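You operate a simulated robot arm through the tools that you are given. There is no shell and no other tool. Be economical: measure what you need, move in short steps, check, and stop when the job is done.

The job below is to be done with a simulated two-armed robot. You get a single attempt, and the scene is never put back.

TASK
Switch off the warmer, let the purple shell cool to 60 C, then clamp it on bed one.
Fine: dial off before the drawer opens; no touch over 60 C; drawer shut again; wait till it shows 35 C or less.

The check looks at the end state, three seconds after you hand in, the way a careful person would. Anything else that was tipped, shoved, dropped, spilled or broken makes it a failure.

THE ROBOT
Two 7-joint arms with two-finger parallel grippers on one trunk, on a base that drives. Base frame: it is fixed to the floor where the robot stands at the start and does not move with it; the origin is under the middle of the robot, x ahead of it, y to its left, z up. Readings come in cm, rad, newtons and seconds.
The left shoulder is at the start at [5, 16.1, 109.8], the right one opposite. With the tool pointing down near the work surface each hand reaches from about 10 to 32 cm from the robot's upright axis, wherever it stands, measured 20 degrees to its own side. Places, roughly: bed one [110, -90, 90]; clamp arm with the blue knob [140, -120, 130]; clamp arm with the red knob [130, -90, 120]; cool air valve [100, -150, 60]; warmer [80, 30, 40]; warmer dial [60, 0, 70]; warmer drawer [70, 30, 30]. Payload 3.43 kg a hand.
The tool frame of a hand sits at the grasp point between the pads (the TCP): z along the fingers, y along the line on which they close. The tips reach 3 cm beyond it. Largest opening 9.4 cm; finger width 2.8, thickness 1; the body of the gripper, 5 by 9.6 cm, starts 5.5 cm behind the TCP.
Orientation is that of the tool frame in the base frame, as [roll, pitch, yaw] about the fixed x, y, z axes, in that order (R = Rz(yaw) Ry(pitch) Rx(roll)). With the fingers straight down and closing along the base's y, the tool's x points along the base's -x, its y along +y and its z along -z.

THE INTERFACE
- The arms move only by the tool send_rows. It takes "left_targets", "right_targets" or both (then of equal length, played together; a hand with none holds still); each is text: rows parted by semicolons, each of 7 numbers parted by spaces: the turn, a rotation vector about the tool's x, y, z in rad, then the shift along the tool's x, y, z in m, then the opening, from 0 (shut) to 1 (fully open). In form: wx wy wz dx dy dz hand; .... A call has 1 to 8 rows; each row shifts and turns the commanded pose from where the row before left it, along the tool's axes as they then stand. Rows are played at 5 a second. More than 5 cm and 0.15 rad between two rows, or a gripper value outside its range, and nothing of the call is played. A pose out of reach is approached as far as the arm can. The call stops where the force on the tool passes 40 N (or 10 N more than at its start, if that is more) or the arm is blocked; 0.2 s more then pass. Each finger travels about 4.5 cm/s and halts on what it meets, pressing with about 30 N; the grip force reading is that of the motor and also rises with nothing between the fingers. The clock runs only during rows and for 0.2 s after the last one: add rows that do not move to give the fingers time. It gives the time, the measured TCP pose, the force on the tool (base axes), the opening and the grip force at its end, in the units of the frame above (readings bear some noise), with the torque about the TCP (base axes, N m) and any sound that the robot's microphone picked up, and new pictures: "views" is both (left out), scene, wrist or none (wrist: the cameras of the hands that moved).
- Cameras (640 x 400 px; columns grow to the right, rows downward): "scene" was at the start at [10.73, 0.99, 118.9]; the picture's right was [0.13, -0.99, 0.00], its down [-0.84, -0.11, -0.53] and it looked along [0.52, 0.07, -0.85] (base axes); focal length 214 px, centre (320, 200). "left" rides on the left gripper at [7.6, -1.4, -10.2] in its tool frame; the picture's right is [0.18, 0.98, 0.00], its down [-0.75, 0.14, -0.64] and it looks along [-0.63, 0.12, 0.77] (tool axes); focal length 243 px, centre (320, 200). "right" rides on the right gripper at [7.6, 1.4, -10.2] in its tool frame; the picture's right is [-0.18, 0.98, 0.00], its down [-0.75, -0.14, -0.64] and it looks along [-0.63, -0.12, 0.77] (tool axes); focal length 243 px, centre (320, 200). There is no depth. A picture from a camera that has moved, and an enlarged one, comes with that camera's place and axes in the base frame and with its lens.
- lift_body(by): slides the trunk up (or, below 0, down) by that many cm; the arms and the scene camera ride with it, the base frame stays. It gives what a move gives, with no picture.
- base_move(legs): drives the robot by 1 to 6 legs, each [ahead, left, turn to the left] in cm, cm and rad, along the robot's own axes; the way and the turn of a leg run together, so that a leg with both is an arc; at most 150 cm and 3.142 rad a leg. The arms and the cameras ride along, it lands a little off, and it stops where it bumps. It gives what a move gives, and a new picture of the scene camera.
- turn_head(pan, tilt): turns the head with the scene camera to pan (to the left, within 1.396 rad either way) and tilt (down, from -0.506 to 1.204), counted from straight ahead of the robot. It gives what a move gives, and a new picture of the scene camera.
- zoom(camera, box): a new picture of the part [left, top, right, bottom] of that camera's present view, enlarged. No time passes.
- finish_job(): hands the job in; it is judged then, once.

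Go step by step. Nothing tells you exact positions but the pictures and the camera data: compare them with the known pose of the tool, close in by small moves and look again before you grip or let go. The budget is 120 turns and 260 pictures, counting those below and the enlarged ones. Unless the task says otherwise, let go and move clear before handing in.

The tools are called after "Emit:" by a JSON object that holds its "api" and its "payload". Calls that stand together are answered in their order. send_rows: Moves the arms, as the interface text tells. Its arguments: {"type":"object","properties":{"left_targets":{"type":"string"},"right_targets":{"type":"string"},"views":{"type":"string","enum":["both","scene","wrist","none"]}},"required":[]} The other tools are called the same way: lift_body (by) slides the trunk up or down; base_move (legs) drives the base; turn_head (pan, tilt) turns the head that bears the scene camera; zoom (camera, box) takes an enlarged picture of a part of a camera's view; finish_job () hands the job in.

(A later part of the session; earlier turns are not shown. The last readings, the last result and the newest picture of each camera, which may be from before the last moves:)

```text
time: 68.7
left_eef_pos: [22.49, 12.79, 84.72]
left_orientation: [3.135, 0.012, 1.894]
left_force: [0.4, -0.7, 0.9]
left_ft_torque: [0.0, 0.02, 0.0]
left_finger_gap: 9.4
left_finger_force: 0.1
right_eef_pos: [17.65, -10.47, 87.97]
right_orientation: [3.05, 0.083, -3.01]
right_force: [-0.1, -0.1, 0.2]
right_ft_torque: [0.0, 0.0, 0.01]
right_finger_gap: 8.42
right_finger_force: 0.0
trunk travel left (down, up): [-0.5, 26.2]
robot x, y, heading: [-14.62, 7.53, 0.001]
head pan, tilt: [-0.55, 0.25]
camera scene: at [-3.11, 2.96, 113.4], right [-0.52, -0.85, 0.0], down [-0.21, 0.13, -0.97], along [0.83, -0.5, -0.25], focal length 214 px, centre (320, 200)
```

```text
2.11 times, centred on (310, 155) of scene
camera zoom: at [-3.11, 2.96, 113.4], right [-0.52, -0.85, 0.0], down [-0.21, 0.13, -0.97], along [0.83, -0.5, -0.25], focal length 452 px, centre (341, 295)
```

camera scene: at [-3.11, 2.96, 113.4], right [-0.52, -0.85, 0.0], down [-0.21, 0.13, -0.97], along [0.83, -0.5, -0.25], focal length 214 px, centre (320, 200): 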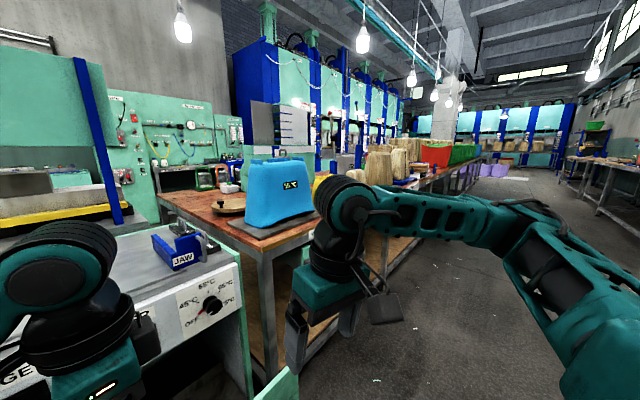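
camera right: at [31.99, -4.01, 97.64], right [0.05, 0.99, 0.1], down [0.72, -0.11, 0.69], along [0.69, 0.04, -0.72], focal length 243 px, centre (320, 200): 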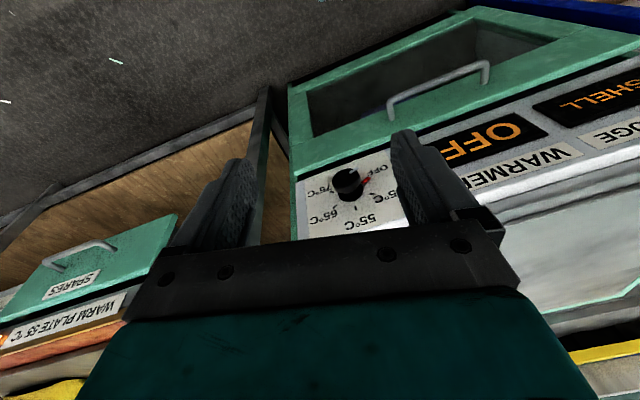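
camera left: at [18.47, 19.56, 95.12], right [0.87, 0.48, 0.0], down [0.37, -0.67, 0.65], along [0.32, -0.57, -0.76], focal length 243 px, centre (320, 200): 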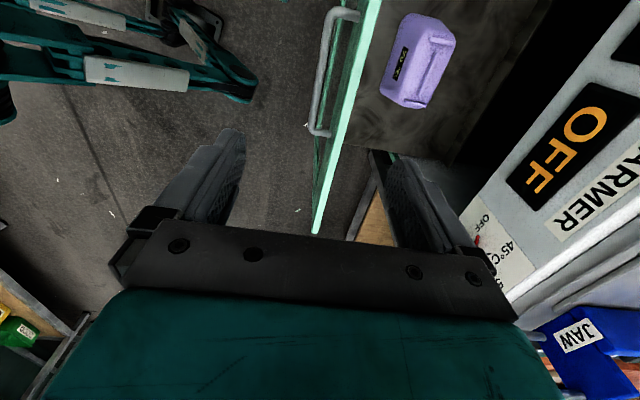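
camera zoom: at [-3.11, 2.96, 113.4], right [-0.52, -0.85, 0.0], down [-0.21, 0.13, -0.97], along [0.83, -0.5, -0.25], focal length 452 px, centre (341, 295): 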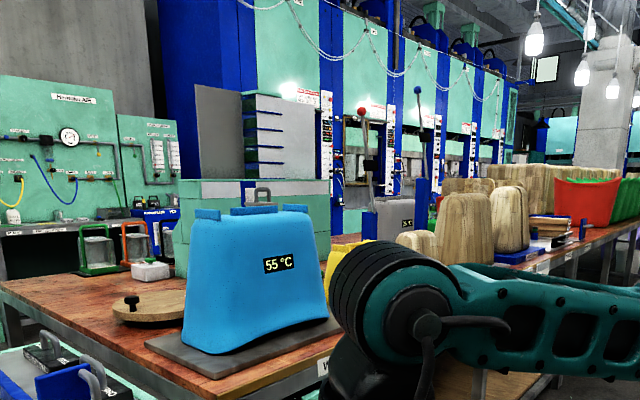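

Bed one is hidden behind the arm. While the shell cools I'll drive over to bed one for a proper look.

Emit:
{"api": "base_move", "payload": {"legs": [[60, -118, 0], [0, 0, 0.36]]}}

Emit:
{"api": "turn_head", "payload": {"pan": 0.0, "tilt": 0.55}}

```text
time: 80.5
left_eef_pos: [78.37, -92.74, 84.75]
left_orientation: [3.134, 0.01, 2.257]
left_force: [0.1, -0.4, 0.0]
left_ft_torque: [0.0, 0.01, 0.02]
left_finger_gap: 9.38
left_finger_force: 0.0
right_eef_pos: [82.04, -116.11, 87.81]
right_orientation: [3.051, 0.083, -2.648]
right_force: [0.5, -0.4, -0.6]
right_ft_torque: [0.03, 0.01, 0.04]
right_finger_gap: 8.46
right_finger_force: 0.0
trunk travel left (down, up): [-0.5, 26.2]
robot x, y, heading: [44.76, -110.82, 0.367]
head pan, tilt: [-0.55, 0.25]
camera scene: at [57.91, -110.98, 113.41], right [-0.18, -0.98, 0.0], down [-0.24, 0.05, -0.97], along [0.95, -0.18, -0.25], focal length 214 px, centre (320, 200)
```

scene: 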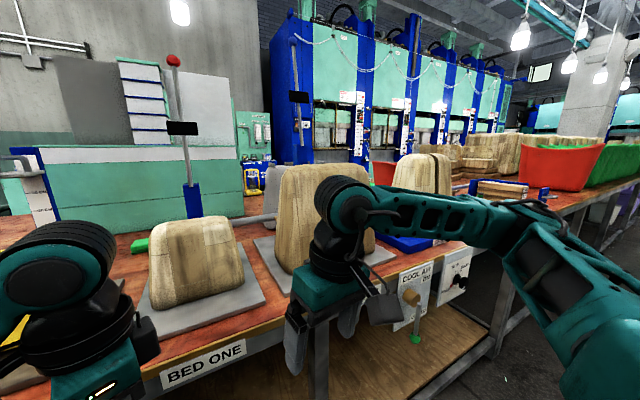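

```text
time: 81.5
left_eef_pos: [78.22, -92.76, 84.79]
left_orientation: [3.134, 0.01, 2.255]
left_force: [-0.4, 0.3, 0.9]
left_ft_torque: [0.0, -0.01, -0.03]
left_finger_gap: 9.41
left_finger_force: 0.0
right_eef_pos: [82.06, -116.14, 87.81]
right_orientation: [3.051, 0.083, -2.647]
right_force: [0.4, -0.7, 0.0]
right_ft_torque: [-0.03, -0.05, -0.01]
right_finger_gap: 8.46
right_finger_force: 0.1
trunk travel left (down, up): [-0.5, 26.2]
robot x, y, heading: [45.13, -110.6, 0.366]
head pan, tilt: [0.0, 0.55]
camera scene: at [57.13, -106.07, 110.64], right [0.36, -0.93, 0.0], down [-0.49, -0.19, -0.85], along [0.8, 0.3, -0.52], focal length 214 px, centre (320, 200)
```

scene: 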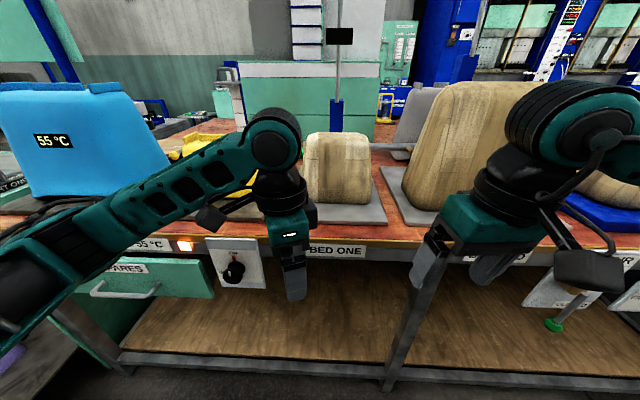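

Bed one holds a wooden block on a plate, with the red-knob clamp arm standing behind. Zooming for details before returning.

Emit:
{"api": "zoom", "payload": {"camera": "scene", "box": [180, 10, 440, 300]}}

Emit:
{"api": "zoom", "payload": {"camera": "scene", "box": [400, 200, 640, 360]}}

Emit:
{"api": "zoom", "payload": {"camera": "right", "box": [0, 0, 640, 400]}}

Emit:
{"api": "zoom", "payload": {"camera": "left", "box": [0, 0, 640, 400]}}

```text
1.38 times, centred on (310, 155) of scene
camera zoom: at [57.13, -106.07, 110.64], right [0.36, -0.93, 0.0], down [-0.49, -0.19, -0.85], along [0.8, 0.3, -0.52], focal length 296 px, centre (334, 262)
```

zoom: 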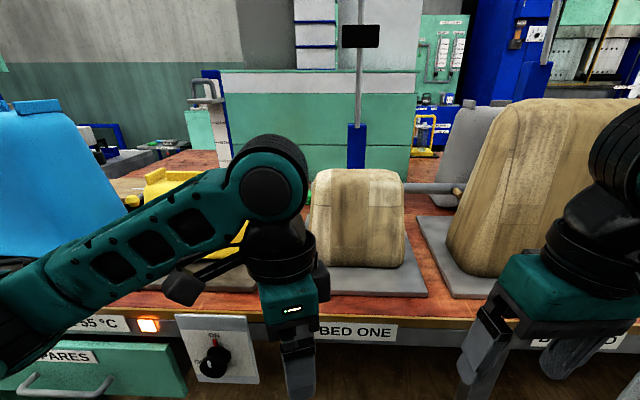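

```text
2.50 times, centred on (520, 280) of scene
camera zoom: at [57.13, -106.07, 110.64], right [0.36, -0.93, 0.0], down [-0.49, -0.19, -0.85], along [0.8, 0.3, -0.52], focal length 536 px, centre (-180, 0)
```

zoom: 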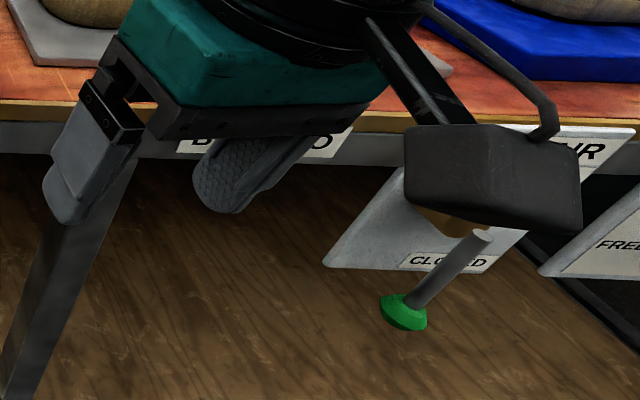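

```text
1.00 times, centred on (320, 200) of right (not enlarged: the box is as wide or as high as the picture)
camera zoom: at [74.43, -119.79, 97.6], right [-0.31, 0.94, 0.1], down [0.71, 0.16, 0.69], along [0.63, 0.29, -0.72], focal length 243 px, centre (320, 200)
```

zoom: 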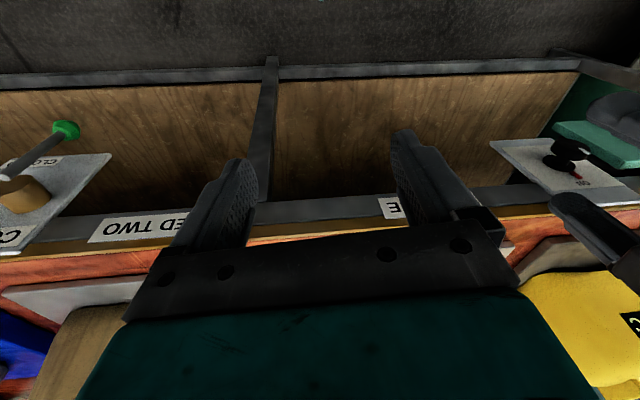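

```text
1.00 times, centred on (320, 200) of left (not enlarged: the box is as wide or as high as the picture)
camera zoom: at [72.15, -87.79, 95.09], right [0.64, 0.76, 0.01], down [0.58, -0.49, 0.65], along [0.5, -0.42, -0.76], focal length 243 px, centre (320, 200)
```

zoom: 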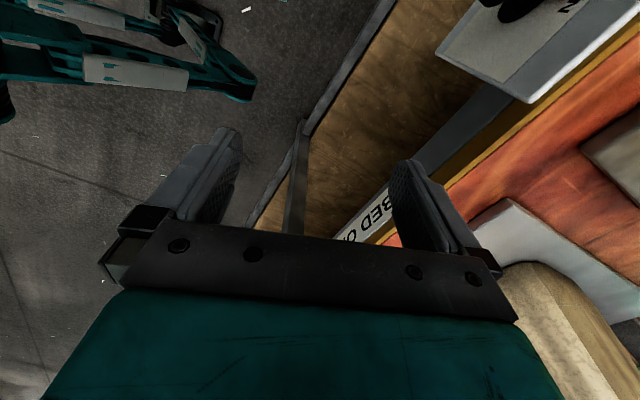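

I have seen enough; the valve reads CLOSED and the block stands on bed one. Returning to the drawer to check the shell temperature.

Emit:
{"api": "base_move", "payload": {"legs": [[0, 0, -0.366], [-60, 118, 0], [13, 5, 0]]}}

Emit:
{"api": "zoom", "payload": {"camera": "left", "box": [0, 0, 640, 400]}}

```text
time: 94.1
left_eef_pos: [36.1, 16.68, 84.9]
left_orientation: [3.135, 0.011, 1.882]
left_force: [-0.5, 0.6, -0.4]
left_ft_torque: [0.0, -0.01, -0.04]
left_finger_gap: 9.39
left_finger_force: 0.0
right_eef_pos: [30.89, -6.53, 87.92]
right_orientation: [3.051, 0.083, -3.02]
right_force: [0.7, 0.1, -0.2]
right_ft_torque: [0.02, -0.02, 0.0]
right_finger_gap: 8.46
right_finger_force: 0.0
trunk travel left (down, up): [-0.5, 26.2]
robot x, y, heading: [-1.81, 11.96, -0.008]
head pan, tilt: [0.0, 0.55]
camera scene: at [11.34, 11.96, 110.64], right [-0.01, -1.0, 0.0], down [-0.52, 0.0, -0.85], along [0.85, -0.01, -0.52], focal length 214 px, centre (320, 200)
```

scene: 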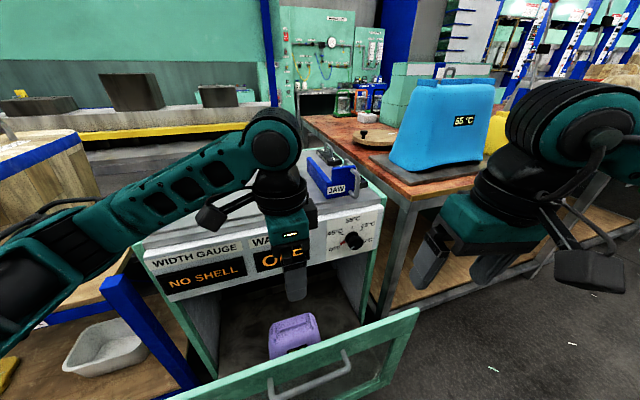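

```text
1.00 times, centred on (320, 200) of left (not enlarged: the box is as wide or as high as the picture)
camera zoom: at [32.06, 23.48, 95.09], right [0.88, 0.48, 0.01], down [0.36, -0.67, 0.65], along [0.31, -0.57, -0.76], focal length 243 px, centre (320, 200)
```

zoom: 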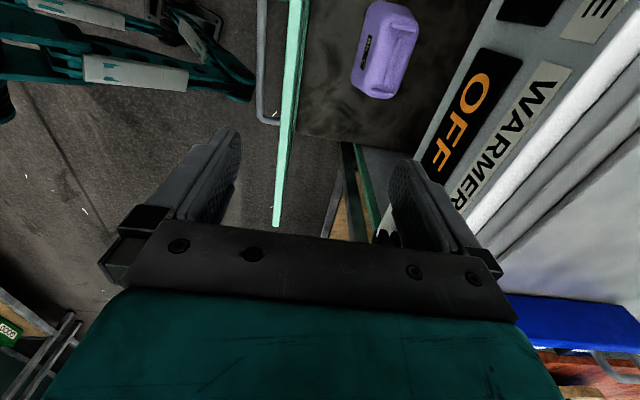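

Emit:
{"api": "zoom", "payload": {"camera": "left", "box": [330, 0, 450, 110]}}

Emit:
{"api": "zoom", "payload": {"camera": "scene", "box": [240, 290, 350, 370]}}

```text
3.64 times, centred on (390, 55) of left
camera zoom: at [32.06, 23.48, 95.09], right [0.88, 0.48, 0.01], down [0.36, -0.67, 0.65], along [0.31, -0.57, -0.76], focal length 882 px, centre (66, 727)
```

zoom: 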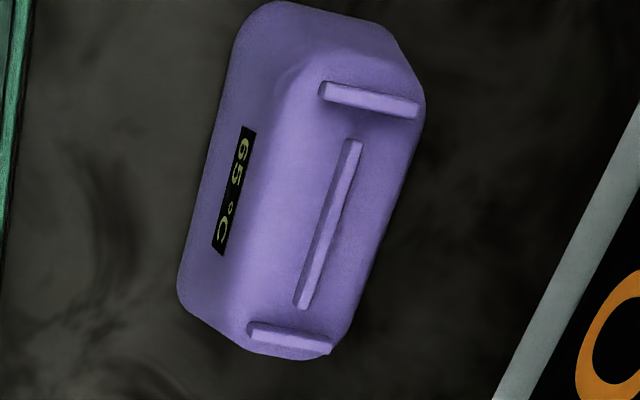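

```text
5.00 times, centred on (295, 330) of scene
camera zoom: at [11.34, 11.96, 110.64], right [-0.01, -1.0, 0.0], down [-0.52, 0.0, -0.85], along [0.85, -0.01, -0.52], focal length 1072 px, centre (445, -450)
```

zoom: 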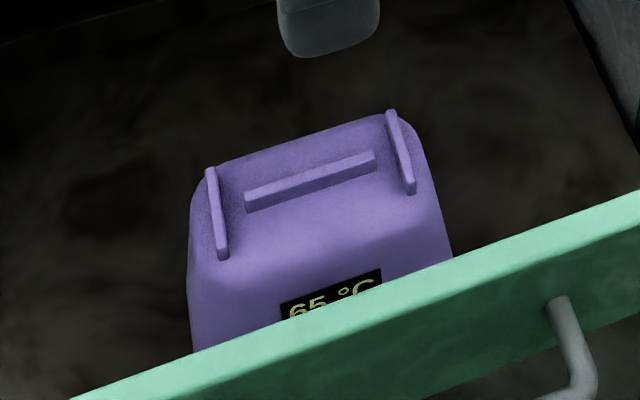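

The shell shows 65 °C, but my forward drive nudged the drawer about 6 cm back in, and the shell is now partly under the panel. I'll regrip the handle bar (now near [28.4, 14.5, 58.7]) and pull the drawer further out.

Emit:
{"api": "send_rows", "payload": {"left_targets": "0 0 0 0 -0.04 0 0.5;0 0 0 0 -0.04 0 0.3;0 0 0 0 0 0.045 0.23;0 0 0 0 0 0.045 0.23;0 0 0 0 0 0.045 0.23;0 0 0 0 0 0.03 0.23;0 0 0 0 0 0 0.23", "views": "wrist"}}

Emit:
{"api": "zoom", "payload": {"camera": "left", "box": [220, 80, 420, 240]}}

```text
time: 95.7
left_eef_pos: [28.43, 14.21, 68.35]
left_orientation: [3.134, 0.011, 1.884]
left_force: [0.2, -0.3, 1.1]
left_ft_torque: [-0.01, 0.03, 0.01]
left_finger_gap: 2.15
left_finger_force: 0.1
right_eef_pos: [30.84, -6.49, 87.95]
right_orientation: [3.051, 0.084, -3.017]
right_force: [-0.7, 1.2, -0.5]
right_ft_torque: [0.02, 0.0, 0.02]
right_finger_gap: 8.45
right_finger_force: 0.1
trunk travel left (down, up): [-0.5, 26.2]
robot x, y, heading: [-1.84, 11.95, -0.014]
head pan, tilt: [0.0, 0.55]
camera left: at [24.67, 20.94, 78.63], right [0.88, 0.48, 0.01], down [0.36, -0.67, 0.65], along [0.31, -0.57, -0.76], focal length 243 px, centre (320, 200)
```

left: 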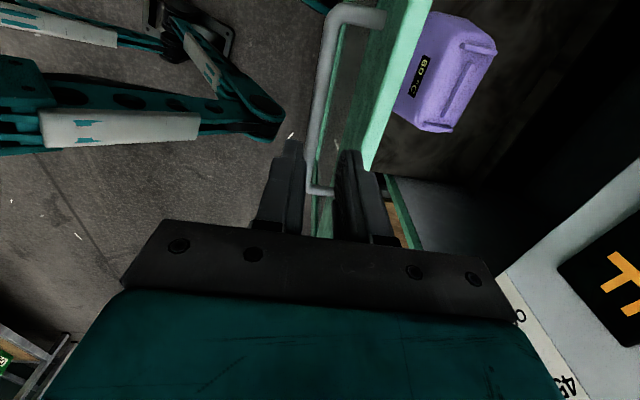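

```text
2.50 times, centred on (320, 160) of left
camera zoom: at [24.67, 20.94, 78.63], right [0.88, 0.48, 0.01], down [0.36, -0.67, 0.65], along [0.31, -0.57, -0.76], focal length 606 px, centre (320, 300)
```

zoom: 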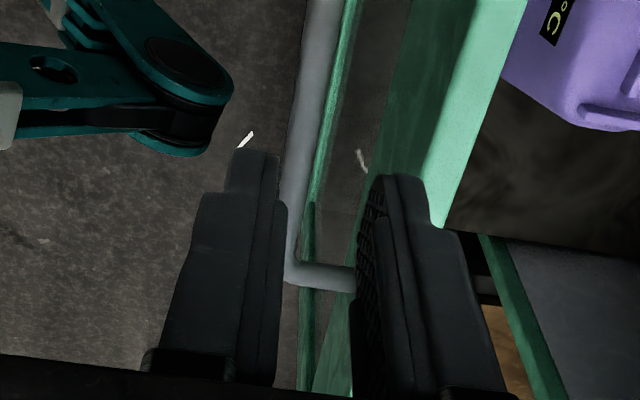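

Slight shift toward me is needed, then descend as before.

Emit:
{"api": "send_rows", "payload": {"left_targets": "0 0 0 0.01 -0.007 0 0.23;0 0 0 0 0 0.02 0.23;0 0 0 0 0 0.02 0.23;0 0 0 0 0 0 0.23", "views": "wrist"}}

Emit:
{"api": "zoom", "payload": {"camera": "left", "box": [220, 80, 420, 240]}}

Emit:
{"api": "zoom", "payload": {"camera": "left", "box": [380, 0, 520, 120]}}

```text
time: 96.7
left_eef_pos: [27.56, 14.74, 64.36]
left_orientation: [3.132, 0.008, 1.884]
left_force: [-1.3, 0.0, -0.6]
left_ft_torque: [0.04, 0.05, -0.03]
left_finger_gap: 2.17
left_finger_force: 0.1
right_eef_pos: [30.87, -6.41, 87.92]
right_orientation: [3.05, 0.084, -3.019]
right_force: [-0.4, 0.1, -0.4]
right_ft_torque: [0.04, 0.02, 0.02]
right_finger_gap: 8.44
right_finger_force: 0.1
trunk travel left (down, up): [-0.5, 26.2]
robot x, y, heading: [-1.75, 11.74, -0.006]
head pan, tilt: [0.0, 0.55]
camera left: at [23.71, 21.61, 74.61], right [0.88, 0.48, 0.01], down [0.36, -0.67, 0.65], along [0.31, -0.57, -0.76], focal length 243 px, centre (320, 200)
```

left: 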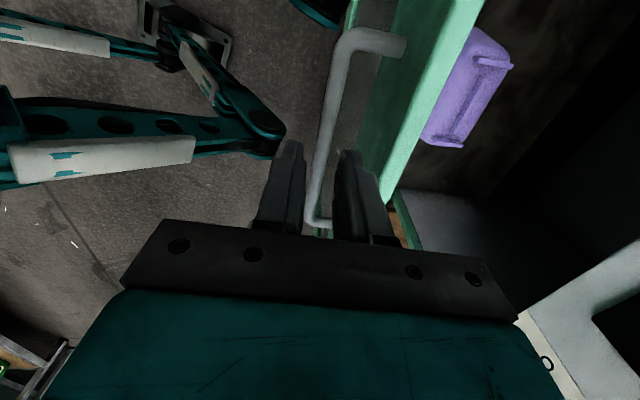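

```text
2.50 times, centred on (320, 160) of left
camera zoom: at [23.71, 21.61, 74.61], right [0.88, 0.48, 0.01], down [0.36, -0.67, 0.65], along [0.31, -0.57, -0.76], focal length 606 px, centre (320, 300)
```

zoom: 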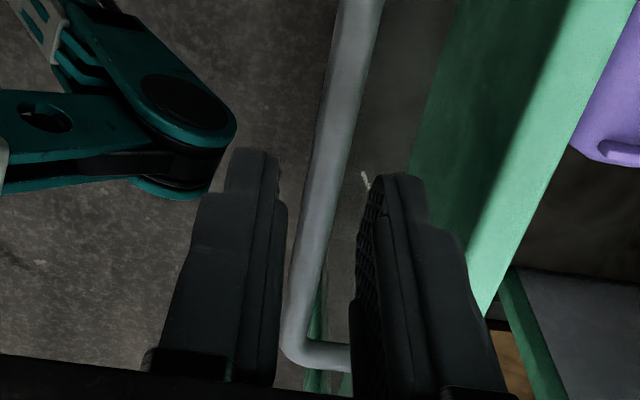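

```text
3.33 times, centred on (450, 60) of left
camera zoom: at [23.71, 21.61, 74.61], right [0.88, 0.48, 0.01], down [0.36, -0.67, 0.65], along [0.31, -0.57, -0.76], focal length 809 px, centre (-113, 667)
```

zoom: 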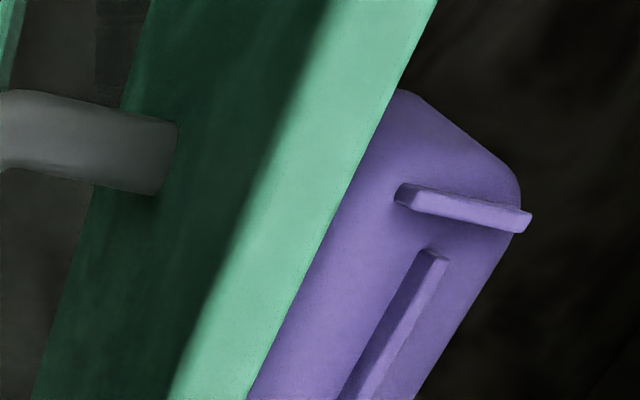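

Same alignment as before. Descend, close, pull out about 13 cm more.

Emit:
{"api": "send_rows", "payload": {"left_targets": "0 0 0 0 -0.001 0.015 0.23;0 0 0 0 0 0.015 0.23;0 0 0 0 0 0.016 0.23;0 0 0 0 0 0 0;0 0 0 0 0 0 0;0 0 0 0 0 0 0", "views": "none"}}

Emit:
{"api": "base_move", "payload": {"legs": [[-12.4, -4, 0]]}}

```text
time: 98.1
left_eef_pos: [27.51, 14.64, 59.65]
left_orientation: [3.134, 0.013, 1.882]
left_force: [-2.6, -0.4, 3.4]
left_ft_torque: [-0.27, 0.09, 0.6]
left_finger_gap: 1.19
left_finger_force: 44.9
right_eef_pos: [30.9, -6.54, 87.98]
right_orientation: [3.053, 0.085, -3.021]
right_force: [0.1, 0.0, 0.5]
right_ft_torque: [-0.01, -0.01, 0.0]
right_finger_gap: 8.45
right_finger_force: 0.1
trunk travel left (down, up): [-0.5, 26.2]
robot x, y, heading: [-1.56, 12.37, -0.006]
head pan, tilt: [0.0, 0.55]
```

```text
time: 99.3
left_eef_pos: [15.39, 10.77, 59.8]
left_orientation: [3.134, 0.013, 1.882]
left_force: [3.9, -15.0, -5.4]
left_ft_torque: [0.0, -0.02, 0.72]
left_finger_gap: 1.18
left_finger_force: 44.9
right_eef_pos: [18.73, -10.51, 88.03]
right_orientation: [3.049, 0.083, -3.02]
right_force: [-1.5, -0.1, 0.9]
right_ft_torque: [-0.01, 0.02, -0.02]
right_finger_gap: 8.45
right_finger_force: 0.0
trunk travel left (down, up): [-0.5, 26.2]
robot x, y, heading: [-14.09, 7.97, -0.013]
head pan, tilt: [0.0, 0.55]
camera scene: at [-0.86, 7.99, 110.63], right [-0.01, -1.0, 0.0], down [-0.52, 0.01, -0.85], along [0.85, -0.01, -0.52], focal length 214 px, centre (320, 200)
```

scene: 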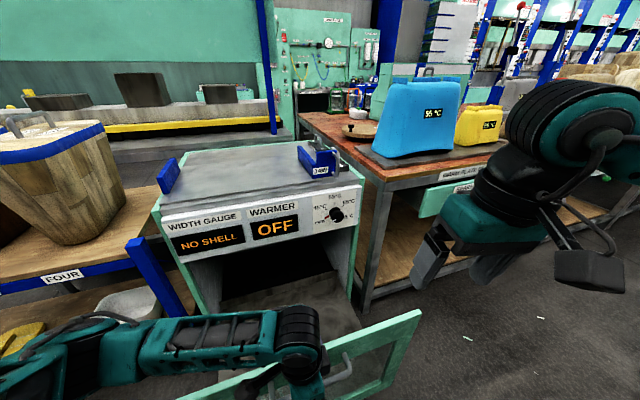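

The drawer is now 31 cm open and the shell should be clear of the panel. Release, rise, and reach forward over the shell to test reach and read its temperature.

Emit:
{"api": "send_rows", "payload": {"left_targets": "0 0 0 0 0 0 0.23;0 0 0 0 0 0 0.23;0 0 0 0 0 -0.03 0.23;0 0 0 0 0 -0.045 0.23;0 0 0 0 0 -0.045 0.4;0 0 0 0 0 -0.045 0.5;0 0 0 0 0 0 0.5", "views": "none"}}

Emit:
{"api": "send_rows", "payload": {"left_targets": "0 0 0 0 0.045 0 0.5;0 0 0 0 0.045 0 0.5;0 0 0 0 0.045 0 0.5;0 0 0 0 0.045 0 0.5;0 0 0 0 0.04 0 0.5;0 0 0 0 0 0 0.5", "views": "both"}}

Emit:
{"api": "zoom", "payload": {"camera": "left", "box": [270, 0, 450, 150]}}

```text
time: 100.9
left_eef_pos: [15.15, 10.82, 76.21]
left_orientation: [3.135, 0.015, 1.884]
left_force: [0.7, -0.3, 0.1]
left_ft_torque: [0.03, 0.0, 0.0]
left_finger_gap: 4.69
left_finger_force: 0.1
right_eef_pos: [18.66, -10.53, 88.03]
right_orientation: [3.051, 0.084, -3.022]
right_force: [0.1, -0.3, -0.2]
right_ft_torque: [0.03, 0.01, -0.01]
right_finger_gap: 8.47
right_finger_force: 0.1
trunk travel left (down, up): [-0.5, 26.2]
robot x, y, heading: [-13.84, 8.16, -0.006]
head pan, tilt: [0.0, 0.55]
```

```text
time: 102.3
left_eef_pos: [36.06, 17.81, 76.32]
left_orientation: [3.135, 0.015, 1.883]
left_force: [0.2, -0.3, -0.1]
left_ft_torque: [-0.01, -0.03, 0.0]
left_finger_gap: 4.72
left_finger_force: 0.0
right_eef_pos: [18.68, -10.44, 87.88]
right_orientation: [3.05, 0.084, -3.022]
right_force: [-0.1, 0.3, -0.3]
right_ft_torque: [0.03, 0.04, -0.03]
right_finger_gap: 8.46
right_finger_force: 0.0
trunk travel left (down, up): [-0.5, 26.2]
robot x, y, heading: [-13.79, 7.87, -0.009]
head pan, tilt: [0.0, 0.55]
camera scene: at [-0.89, 8.05, 110.64], right [-0.01, -1.0, 0.0], down [-0.52, 0.0, -0.85], along [0.85, -0.01, -0.52], focal length 214 px, centre (320, 200)
camera left: at [32.2, 24.53, 86.58], right [0.88, 0.48, 0.0], down [0.36, -0.67, 0.65], along [0.31, -0.57, -0.76], focal length 243 px, centre (320, 200)
```

scene: 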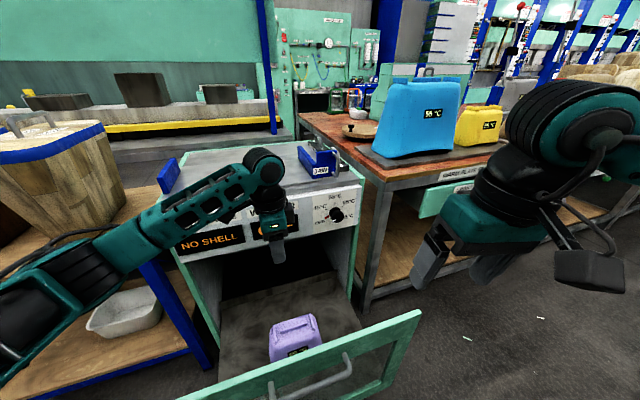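
left: 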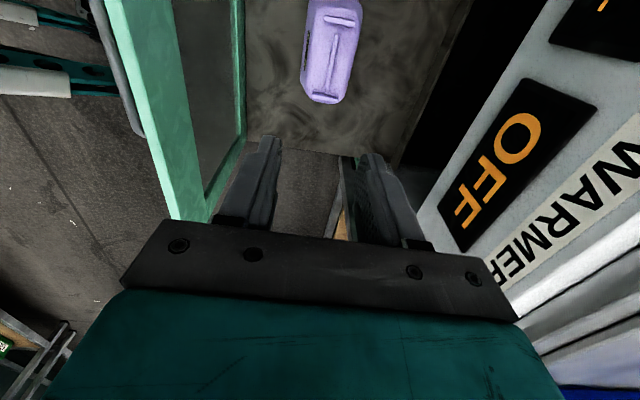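

```text
2.67 times, centred on (360, 75) of left
camera zoom: at [32.2, 24.53, 86.58], right [0.88, 0.48, 0.0], down [0.36, -0.67, 0.65], along [0.31, -0.57, -0.76], focal length 647 px, centre (213, 533)
```

zoom: 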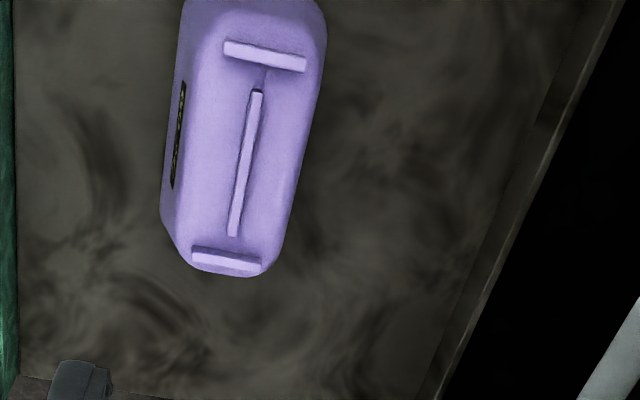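

Reach is fine and the rib is at about [38.7, 17.4, 37]. Read the temperature.

Emit:
{"api": "zoom", "payload": {"camera": "scene", "box": [260, 305, 340, 365]}}

```text
6.67 times, centred on (300, 335) of scene
camera zoom: at [-0.89, 8.05, 110.64], right [-0.01, -1.0, 0.0], down [-0.52, 0.0, -0.85], along [0.85, -0.01, -0.52], focal length 1430 px, centre (453, -700)
```

zoom: 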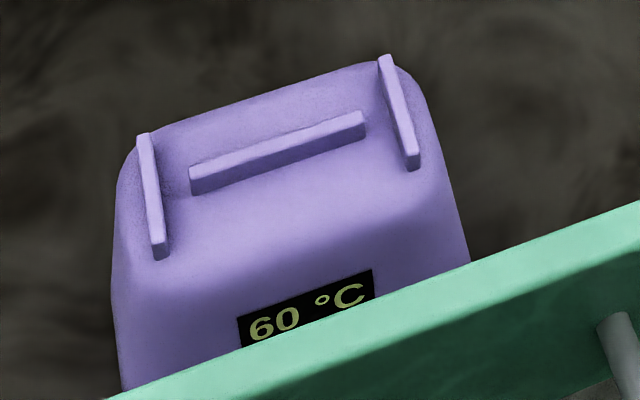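

It shows 60 °C; I want to know whether displays are rounded, so check the other shells' displays.

Emit:
{"api": "zoom", "payload": {"camera": "scene", "box": [400, 90, 520, 150]}}

Emit:
{"api": "send_rows", "payload": {"left_targets": "0 0 -0.05 0 0.023 0.03 0.45;0 0 0 0.004 0 0.045 0.45;0 0 0 0 0 0.045 0.45;0 0 0 0 0 0.045 0.45;0 0 0 0 0 0.04 0.45;0 0 0 0 0 0 0.45;0 0 0 0 0 0 0.45", "views": "both"}}

Emit:
{"api": "zoom", "payload": {"camera": "left", "box": [200, 30, 440, 240]}}

Emit:
{"api": "zoom", "payload": {"camera": "scene", "box": [250, 295, 350, 370]}}

```text
5.33 times, centred on (460, 120) of scene
camera zoom: at [-0.89, 8.05, 110.64], right [-0.01, -1.0, 0.0], down [-0.52, 0.0, -0.85], along [0.85, -0.01, -0.52], focal length 1144 px, centre (-427, 627)
```

zoom: 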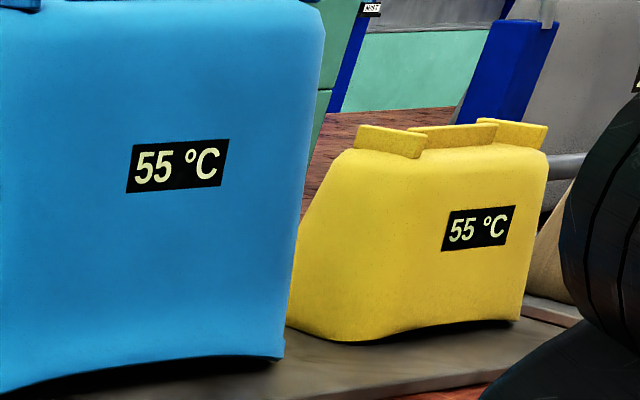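

```text
time: 103.9
left_eef_pos: [38.36, 18.51, 55.76]
left_orientation: [3.135, 0.013, 1.932]
left_force: [-0.4, 0.5, 0.1]
left_ft_torque: [0.0, 0.02, -0.02]
left_finger_gap: 4.23
left_finger_force: 0.0
right_eef_pos: [18.7, -10.36, 87.94]
right_orientation: [3.05, 0.083, -3.021]
right_force: [0.6, 0.4, 0.7]
right_ft_torque: [-0.03, -0.01, 0.0]
right_finger_gap: 8.46
right_finger_force: 0.0
trunk travel left (down, up): [-0.5, 26.2]
robot x, y, heading: [-13.63, 8.03, -0.007]
head pan, tilt: [0.0, 0.55]
camera scene: at [-0.9, 8.05, 110.64], right [-0.01, -1.0, 0.0], down [-0.52, 0.0, -0.85], along [0.85, -0.01, -0.52], focal length 214 px, centre (320, 200)
camera left: at [34.14, 25.13, 66.07], right [0.85, 0.52, 0.0], down [0.39, -0.65, 0.65], along [0.34, -0.56, -0.76], focal length 243 px, centre (320, 200)
```

scene: 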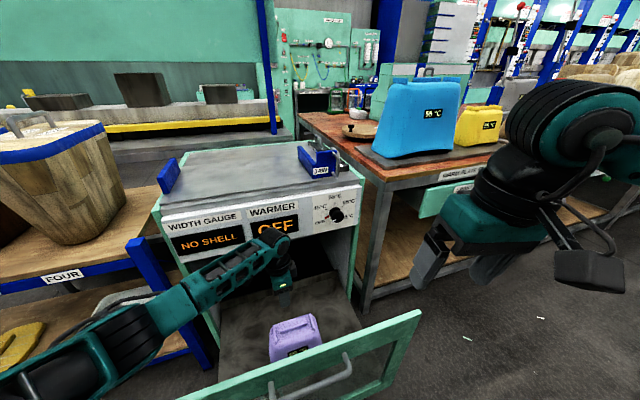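
left: 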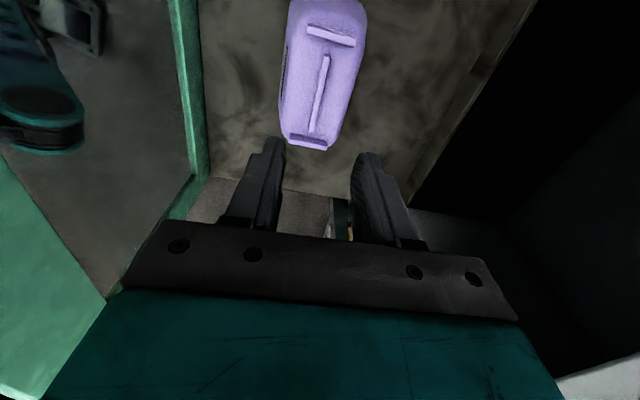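

```text
1.90 times, centred on (320, 135) of left
camera zoom: at [34.14, 25.13, 66.07], right [0.85, 0.52, 0.0], down [0.39, -0.65, 0.65], along [0.34, -0.56, -0.76], focal length 462 px, centre (320, 324)
```

zoom: 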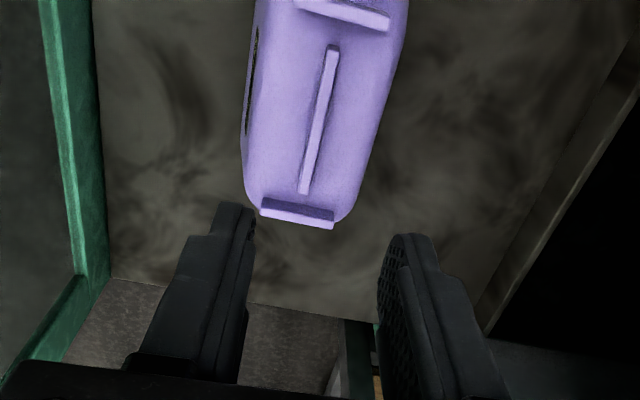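

```text
5.33 times, centred on (300, 332) of scene
camera zoom: at [-0.9, 8.05, 110.64], right [-0.01, -1.0, 0.0], down [-0.52, 0.0, -0.85], along [0.85, -0.01, -0.52], focal length 1144 px, centre (427, -507)
```

zoom: 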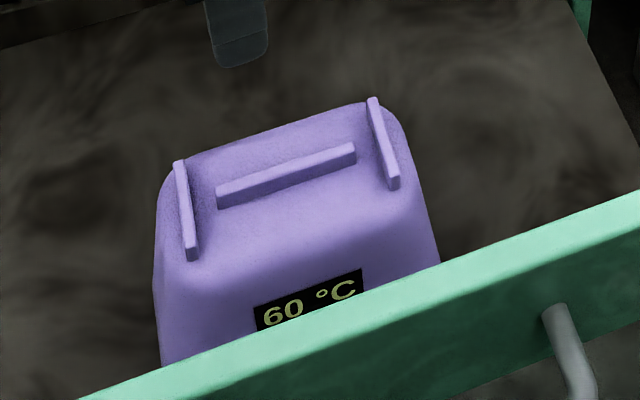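

The hand is directly above the rib and aligned. I'll descend partway, staying 3+ cm clear, and let time pass.

Emit:
{"api": "send_rows", "payload": {"left_targets": "0 0 0 0 0 0.035 0.4;0 0 0 0 0 0.035 0.4;0 0 0 0 0 0.02 0.4;0 0 0 0 0 0.01 0.4;0 0 0 0 0 0 0.4;0 0 0 0 0 0 0.4;0 0 0 0 0 0 0.4;0 0 0 0 0 0 0.4", "views": "both"}}

Emit:
{"api": "zoom", "payload": {"camera": "left", "box": [200, 30, 440, 240]}}

Emit:
{"api": "zoom", "payload": {"camera": "scene", "box": [250, 285, 350, 370]}}

```text
time: 105.7
left_eef_pos: [38.43, 18.29, 45.83]
left_orientation: [3.135, 0.013, 1.933]
left_force: [-0.9, -0.8, 0.5]
left_ft_torque: [0.0, 0.03, 0.02]
left_finger_gap: 3.78
left_finger_force: 0.1
right_eef_pos: [18.76, -10.41, 87.92]
right_orientation: [3.05, 0.083, -3.021]
right_force: [0.3, -0.1, 0.4]
right_ft_torque: [-0.05, 0.0, 0.0]
right_finger_gap: 8.48
right_finger_force: 0.1
trunk travel left (down, up): [-0.5, 26.2]
robot x, y, heading: [-13.8, 7.69, -0.01]
head pan, tilt: [0.0, 0.55]
camera scene: at [-0.9, 8.05, 110.64], right [-0.01, -1.0, 0.0], down [-0.52, 0.0, -0.85], along [0.85, -0.01, -0.52], focal length 214 px, centre (320, 200)
camera left: at [34.28, 24.99, 56.07], right [0.85, 0.52, 0.0], down [0.39, -0.65, 0.65], along [0.34, -0.56, -0.76], focal length 243 px, centre (320, 200)
```

scene: 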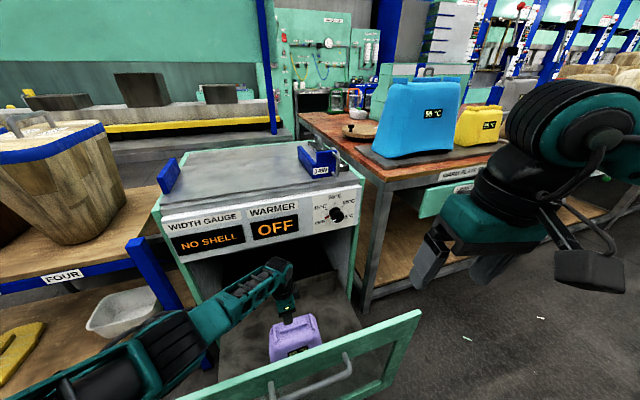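
left: 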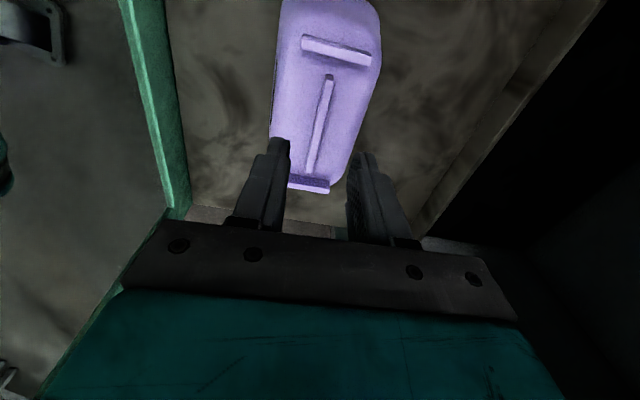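

```text
1.90 times, centred on (320, 135) of left
camera zoom: at [34.28, 24.99, 56.07], right [0.85, 0.52, 0.0], down [0.39, -0.65, 0.65], along [0.34, -0.56, -0.76], focal length 462 px, centre (320, 324)
```

zoom: 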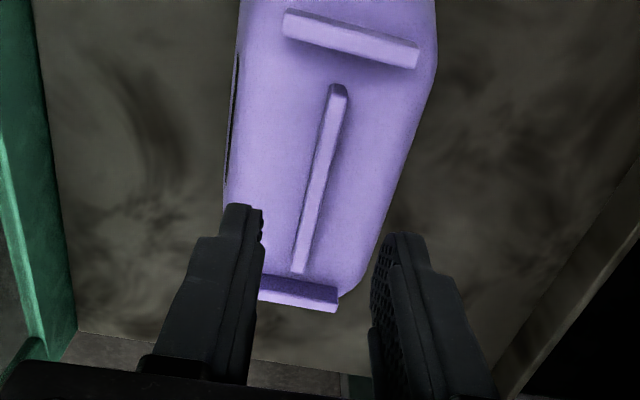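

```text
4.71 times, centred on (300, 328) of scene
camera zoom: at [-0.9, 8.05, 110.64], right [-0.01, -1.0, 0.0], down [-0.52, 0.0, -0.85], along [0.85, -0.01, -0.52], focal length 1009 px, centre (414, -400)
```

zoom: 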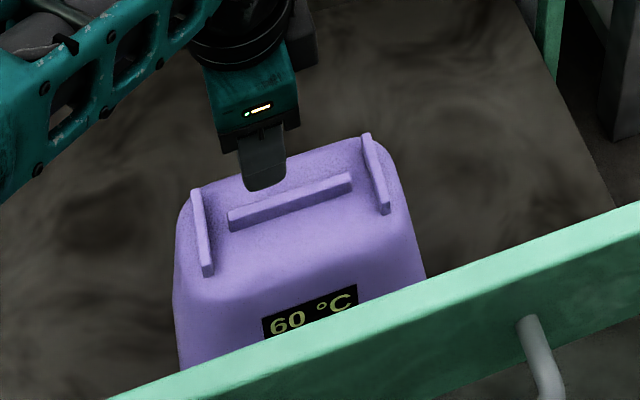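

Aligned. I'll hold here several seconds to be safely below 60 °C.

Emit:
{"api": "send_rows", "payload": {"left_targets": "0 0 0 -0.005 0 0 0.35;0 0 0 0 0 0 0.35;0 0 0 0 0 0 0.35;0 0 0 0 0 0 0.35;0 0 0 0 0 0 0.35;0 0 0 0 0 0 0.35;0 0 0 0 0 0 0.35;0 0 0 0 0 0 0.35", "views": "none"}}

Emit:
{"api": "send_rows", "payload": {"left_targets": "0 0 0 0 0 0 0.35;0 0 0 0 0 0 0.35;0 0 0 0 0 0 0.35;0 0 0 0 0 0 0.35;0 0 0 0 0 0 0.35;0 0 0 0 0 0 0.35;0 0 0 0 0 0 0.35;0 0 0 0 0 0 0.35", "views": "none"}}

Emit:
{"api": "send_rows", "payload": {"left_targets": "0 0 0 0 0 0 0.35;0 0 0 0 0 0 0.35;0 0 0 0 0 0 0.35;0 0 0 0 0 0 0.35;0 0 0 0 0 0 0.35;0 0 0 0 0 0 0.35;0 0 0 0 0 0 0.35;0 0 0 0 0 0 0.35", "views": "none"}}

Emit:
{"api": "zoom", "payload": {"camera": "scene", "box": [250, 285, 350, 370]}}

```text
time: 107.5
left_eef_pos: [38.69, 17.86, 45.79]
left_orientation: [3.133, 0.013, 1.933]
left_force: [-0.1, -0.8, -0.5]
left_ft_torque: [-0.02, -0.01, 0.0]
left_finger_gap: 3.3
left_finger_force: 0.1
right_eef_pos: [18.71, -10.37, 87.99]
right_orientation: [3.051, 0.083, -3.02]
right_force: [0.5, -0.6, 0.6]
right_ft_torque: [-0.02, 0.0, 0.02]
right_finger_gap: 8.46
right_finger_force: 0.0
trunk travel left (down, up): [-0.5, 26.2]
robot x, y, heading: [-13.98, 8.01, -0.006]
head pan, tilt: [0.0, 0.55]
```

```text
time: 109.3
left_eef_pos: [38.56, 17.9, 45.73]
left_orientation: [3.134, 0.014, 1.933]
left_force: [0.8, -0.1, -0.7]
left_ft_torque: [-0.03, -0.01, -0.03]
left_finger_gap: 3.27
left_finger_force: 0.0
right_eef_pos: [18.69, -10.39, 87.85]
right_orientation: [3.051, 0.083, -3.021]
right_force: [1.0, -0.8, 0.0]
right_ft_torque: [-0.01, 0.0, -0.01]
right_finger_gap: 8.44
right_finger_force: 0.2
trunk travel left (down, up): [-0.5, 26.2]
robot x, y, heading: [-13.55, 7.97, -0.01]
head pan, tilt: [0.0, 0.55]
```

```text
time: 111.1
left_eef_pos: [38.72, 17.88, 45.9]
left_orientation: [3.134, 0.015, 1.931]
left_force: [-0.1, -0.2, 0.4]
left_ft_torque: [0.02, 0.0, 0.0]
left_finger_gap: 3.31
left_finger_force: 0.0
right_eef_pos: [18.71, -10.37, 87.76]
right_orientation: [3.051, 0.083, -3.022]
right_force: [0.0, 0.6, -0.1]
right_ft_torque: [0.0, 0.0, 0.02]
right_finger_gap: 8.46
right_finger_force: 0.1
trunk travel left (down, up): [-0.5, 26.2]
robot x, y, heading: [-13.75, 7.7, -0.009]
head pan, tilt: [0.0, 0.55]
```

```text
4.71 times, centred on (300, 328) of scene
camera zoom: at [-0.9, 8.05, 110.64], right [-0.01, -1.0, 0.0], down [-0.52, 0.0, -0.85], along [0.85, -0.01, -0.52], focal length 1009 px, centre (414, -400)
```

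zoom: 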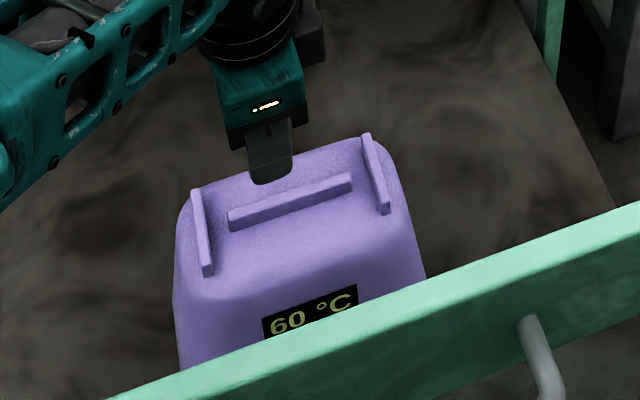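

Still 60; to be strictly safe about rounding I'll hold ten more seconds.

Emit:
{"api": "send_rows", "payload": {"left_targets": "0 0 0 0 0 0 0.35;0 0 0 0 0 0 0.35;0 0 0 0 0 0 0.35;0 0 0 0 0 0 0.35;0 0 0 0 0 0 0.35;0 0 0 0 0 0 0.35;0 0 0 0 0 0 0.35;0 0 0 0 0 0 0.35", "views": "none"}}

Emit:
{"api": "send_rows", "payload": {"left_targets": "0 0 0 0 0 0 0.35;0 0 0 0 0 0 0.35;0 0 0 0 0 0 0.35;0 0 0 0 0 0 0.35;0 0 0 0 0 0 0.35;0 0 0 0 0 0 0.35;0 0 0 0 0 0 0.35;0 0 0 0 0 0 0.35", "views": "none"}}

Emit:
{"api": "send_rows", "payload": {"left_targets": "0 0 0 0 0 0 0.35;0 0 0 0 0 0 0.35;0 0 0 0 0 0 0.35;0 0 0 0 0 0 0.35;0 0 0 0 0 0 0.35;0 0 0 0 0 0 0.35;0 0 0 0 0 0 0.35;0 0 0 0 0 0 0.35", "views": "none"}}

Emit:
{"api": "send_rows", "payload": {"left_targets": "0 0 0 0 0 0 0.35;0 0 0 0 0 0 0.35;0 0 0 0 0 0 0.35;0 0 0 0 0 0 0.35;0 0 0 0 0 0 0.35;0 0 0 0 0 0 0.35;0 0 0 0 0 0 0.35;0 0 0 0 0 0 0.35", "views": "none"}}

Emit:
{"api": "send_rows", "payload": {"left_targets": "0 0 0 0 0 0 0.35;0 0 0 0 0 0 0.35;0 0 0 0 0 0 0.35;0 0 0 0 0 0 0.35;0 0 0 0 0 0 0.35;0 0 0 0 0 0 0.35;0 0 0 0 0 0 0.35;0 0 0 0 0 0 0.35", "views": "none"}}

Emit:
{"api": "zoom", "payload": {"camera": "scene", "box": [250, 285, 350, 370]}}

```text
time: 112.9
left_eef_pos: [38.69, 17.93, 45.82]
left_orientation: [3.135, 0.012, 1.931]
left_force: [0.3, 0.2, -0.4]
left_ft_torque: [0.0, -0.04, 0.0]
left_finger_gap: 3.31
left_finger_force: 0.0
right_eef_pos: [18.63, -10.53, 87.9]
right_orientation: [3.05, 0.084, -3.022]
right_force: [0.1, 0.0, -0.7]
right_ft_torque: [0.0, 0.0, -0.05]
right_finger_gap: 8.48
right_finger_force: 0.1
trunk travel left (down, up): [-0.5, 26.2]
robot x, y, heading: [-13.81, 8.21, -0.011]
head pan, tilt: [0.0, 0.55]
```

```text
time: 114.7
left_eef_pos: [38.68, 17.82, 45.96]
left_orientation: [3.135, 0.013, 1.933]
left_force: [-0.2, 0.8, 0.0]
left_ft_torque: [0.02, 0.04, 0.0]
left_finger_gap: 3.28
left_finger_force: 0.0
right_eef_pos: [18.61, -10.5, 87.88]
right_orientation: [3.05, 0.083, -3.021]
right_force: [0.0, -0.5, 0.1]
right_ft_torque: [-0.01, 0.0, 0.0]
right_finger_gap: 8.47
right_finger_force: 0.0
trunk travel left (down, up): [-0.5, 26.2]
robot x, y, heading: [-14.25, 8.14, -0.008]
head pan, tilt: [0.0, 0.55]
```

```text
time: 116.5
left_eef_pos: [38.75, 17.84, 45.82]
left_orientation: [3.134, 0.014, 1.931]
left_force: [-0.2, 0.4, -0.4]
left_ft_torque: [-0.01, 0.0, 0.01]
left_finger_gap: 3.29
left_finger_force: 0.0
right_eef_pos: [18.56, -10.42, 87.95]
right_orientation: [3.052, 0.083, -3.023]
right_force: [0.4, 0.3, -0.2]
right_ft_torque: [0.0, 0.02, -0.03]
right_finger_gap: 8.47
right_finger_force: 0.1
trunk travel left (down, up): [-0.5, 26.2]
robot x, y, heading: [-13.67, 7.98, -0.006]
head pan, tilt: [0.0, 0.55]
```

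```text
time: 118.3
left_eef_pos: [38.62, 17.87, 45.8]
left_orientation: [3.133, 0.013, 1.931]
left_force: [1.1, 0.3, 0.6]
left_ft_torque: [0.02, 0.01, -0.01]
left_finger_gap: 3.31
left_finger_force: 0.1
right_eef_pos: [18.64, -10.48, 87.88]
right_orientation: [3.05, 0.082, -3.02]
right_force: [-0.4, 0.6, 0.0]
right_ft_torque: [-0.02, 0.01, 0.02]
right_finger_gap: 8.47
right_finger_force: 0.1
trunk travel left (down, up): [-0.5, 26.2]
robot x, y, heading: [-13.88, 8.38, -0.004]
head pan, tilt: [0.0, 0.55]
```

```text
time: 120.1
left_eef_pos: [38.69, 17.99, 45.95]
left_orientation: [3.135, 0.014, 1.932]
left_force: [-0.4, 0.5, 0.0]
left_ft_torque: [-0.03, 0.01, -0.03]
left_finger_gap: 3.28
left_finger_force: 0.0
right_eef_pos: [18.78, -10.36, 87.89]
right_orientation: [3.05, 0.083, -3.021]
right_force: [1.0, 0.0, 0.8]
right_ft_torque: [-0.01, -0.01, -0.01]
right_finger_gap: 8.45
right_finger_force: 0.1
trunk travel left (down, up): [-0.5, 26.2]
robot x, y, heading: [-13.83, 7.71, -0.011]
head pan, tilt: [0.0, 0.55]
```

```text
4.71 times, centred on (300, 328) of scene
camera zoom: at [-0.9, 8.05, 110.64], right [-0.01, -1.0, 0.0], down [-0.52, 0.0, -0.85], along [0.85, -0.01, -0.52], focal length 1009 px, centre (414, -400)
```

zoom: 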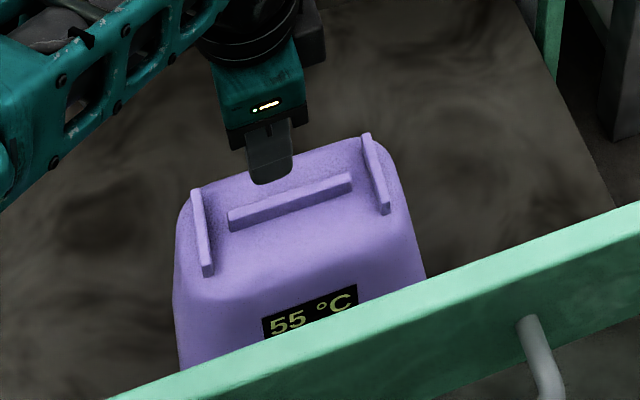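

It shows 55 °C: safe in any rounding. Now descend onto the rib.

Emit:
{"api": "send_rows", "payload": {"left_targets": "0 0 0 0 0 0.03 0.3;0 0 0 0 0 0.02 0.3;0 0 0 0 0 0.01 0.3;0 0 0 0 0 0 0.3", "views": "wrist"}}

Emit:
{"api": "zoom", "payload": {"camera": "left", "box": [200, 50, 440, 240]}}

Emit:
{"api": "zoom", "payload": {"camera": "scene", "box": [250, 285, 350, 370]}}

```text
time: 121.1
left_eef_pos: [37.06, 18.09, 41.37]
left_orientation: [3.135, 0.014, 1.932]
left_force: [0.1, 0.5, -0.2]
left_ft_torque: [0.01, 0.01, 0.01]
left_finger_gap: 2.79
left_finger_force: 0.1
left hand out of reach, approached as far as the arm can: row 1, 2, 3
right_eef_pos: [18.75, -10.36, 87.81]
right_orientation: [3.051, 0.084, -3.021]
right_force: [-0.1, 0.6, 0.3]
right_ft_torque: [0.03, 0.01, -0.03]
right_finger_gap: 8.48
right_finger_force: 0.1
trunk travel left (down, up): [-0.5, 26.2]
robot x, y, heading: [-13.91, 7.99, -0.009]
head pan, tilt: [0.0, 0.55]
camera left: at [32.69, 24.74, 51.75], right [0.85, 0.52, 0.0], down [0.39, -0.65, 0.65], along [0.34, -0.56, -0.76], focal length 243 px, centre (320, 200)
```

left: 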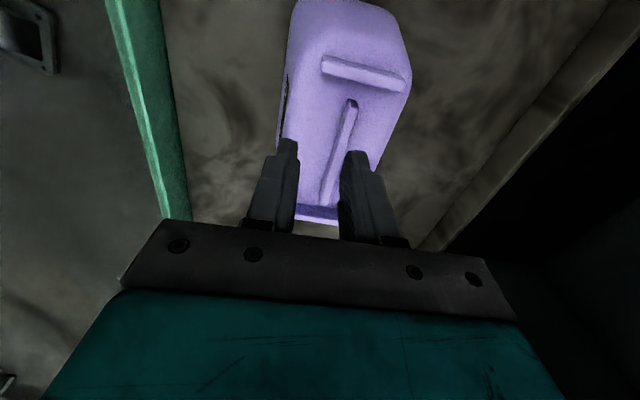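

```text
2.11 times, centred on (320, 145) of left
camera zoom: at [32.69, 24.74, 51.75], right [0.85, 0.52, 0.0], down [0.39, -0.65, 0.65], along [0.34, -0.56, -0.76], focal length 511 px, centre (320, 316)
```

zoom: 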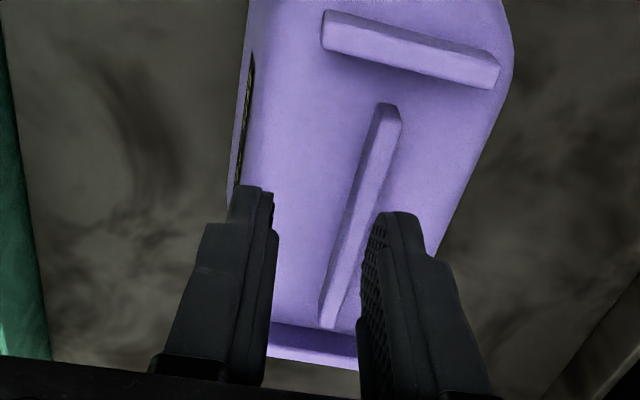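

```text
4.71 times, centred on (300, 328) of scene
camera zoom: at [-0.9, 8.05, 110.64], right [-0.01, -1.0, 0.0], down [-0.52, 0.0, -0.85], along [0.85, -0.01, -0.52], focal length 1009 px, centre (414, -400)
```

zoom: 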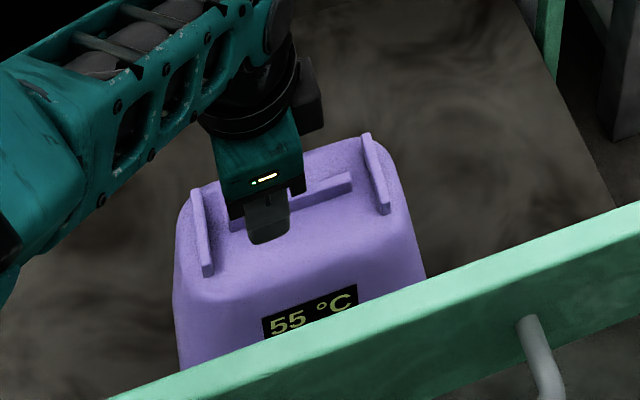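

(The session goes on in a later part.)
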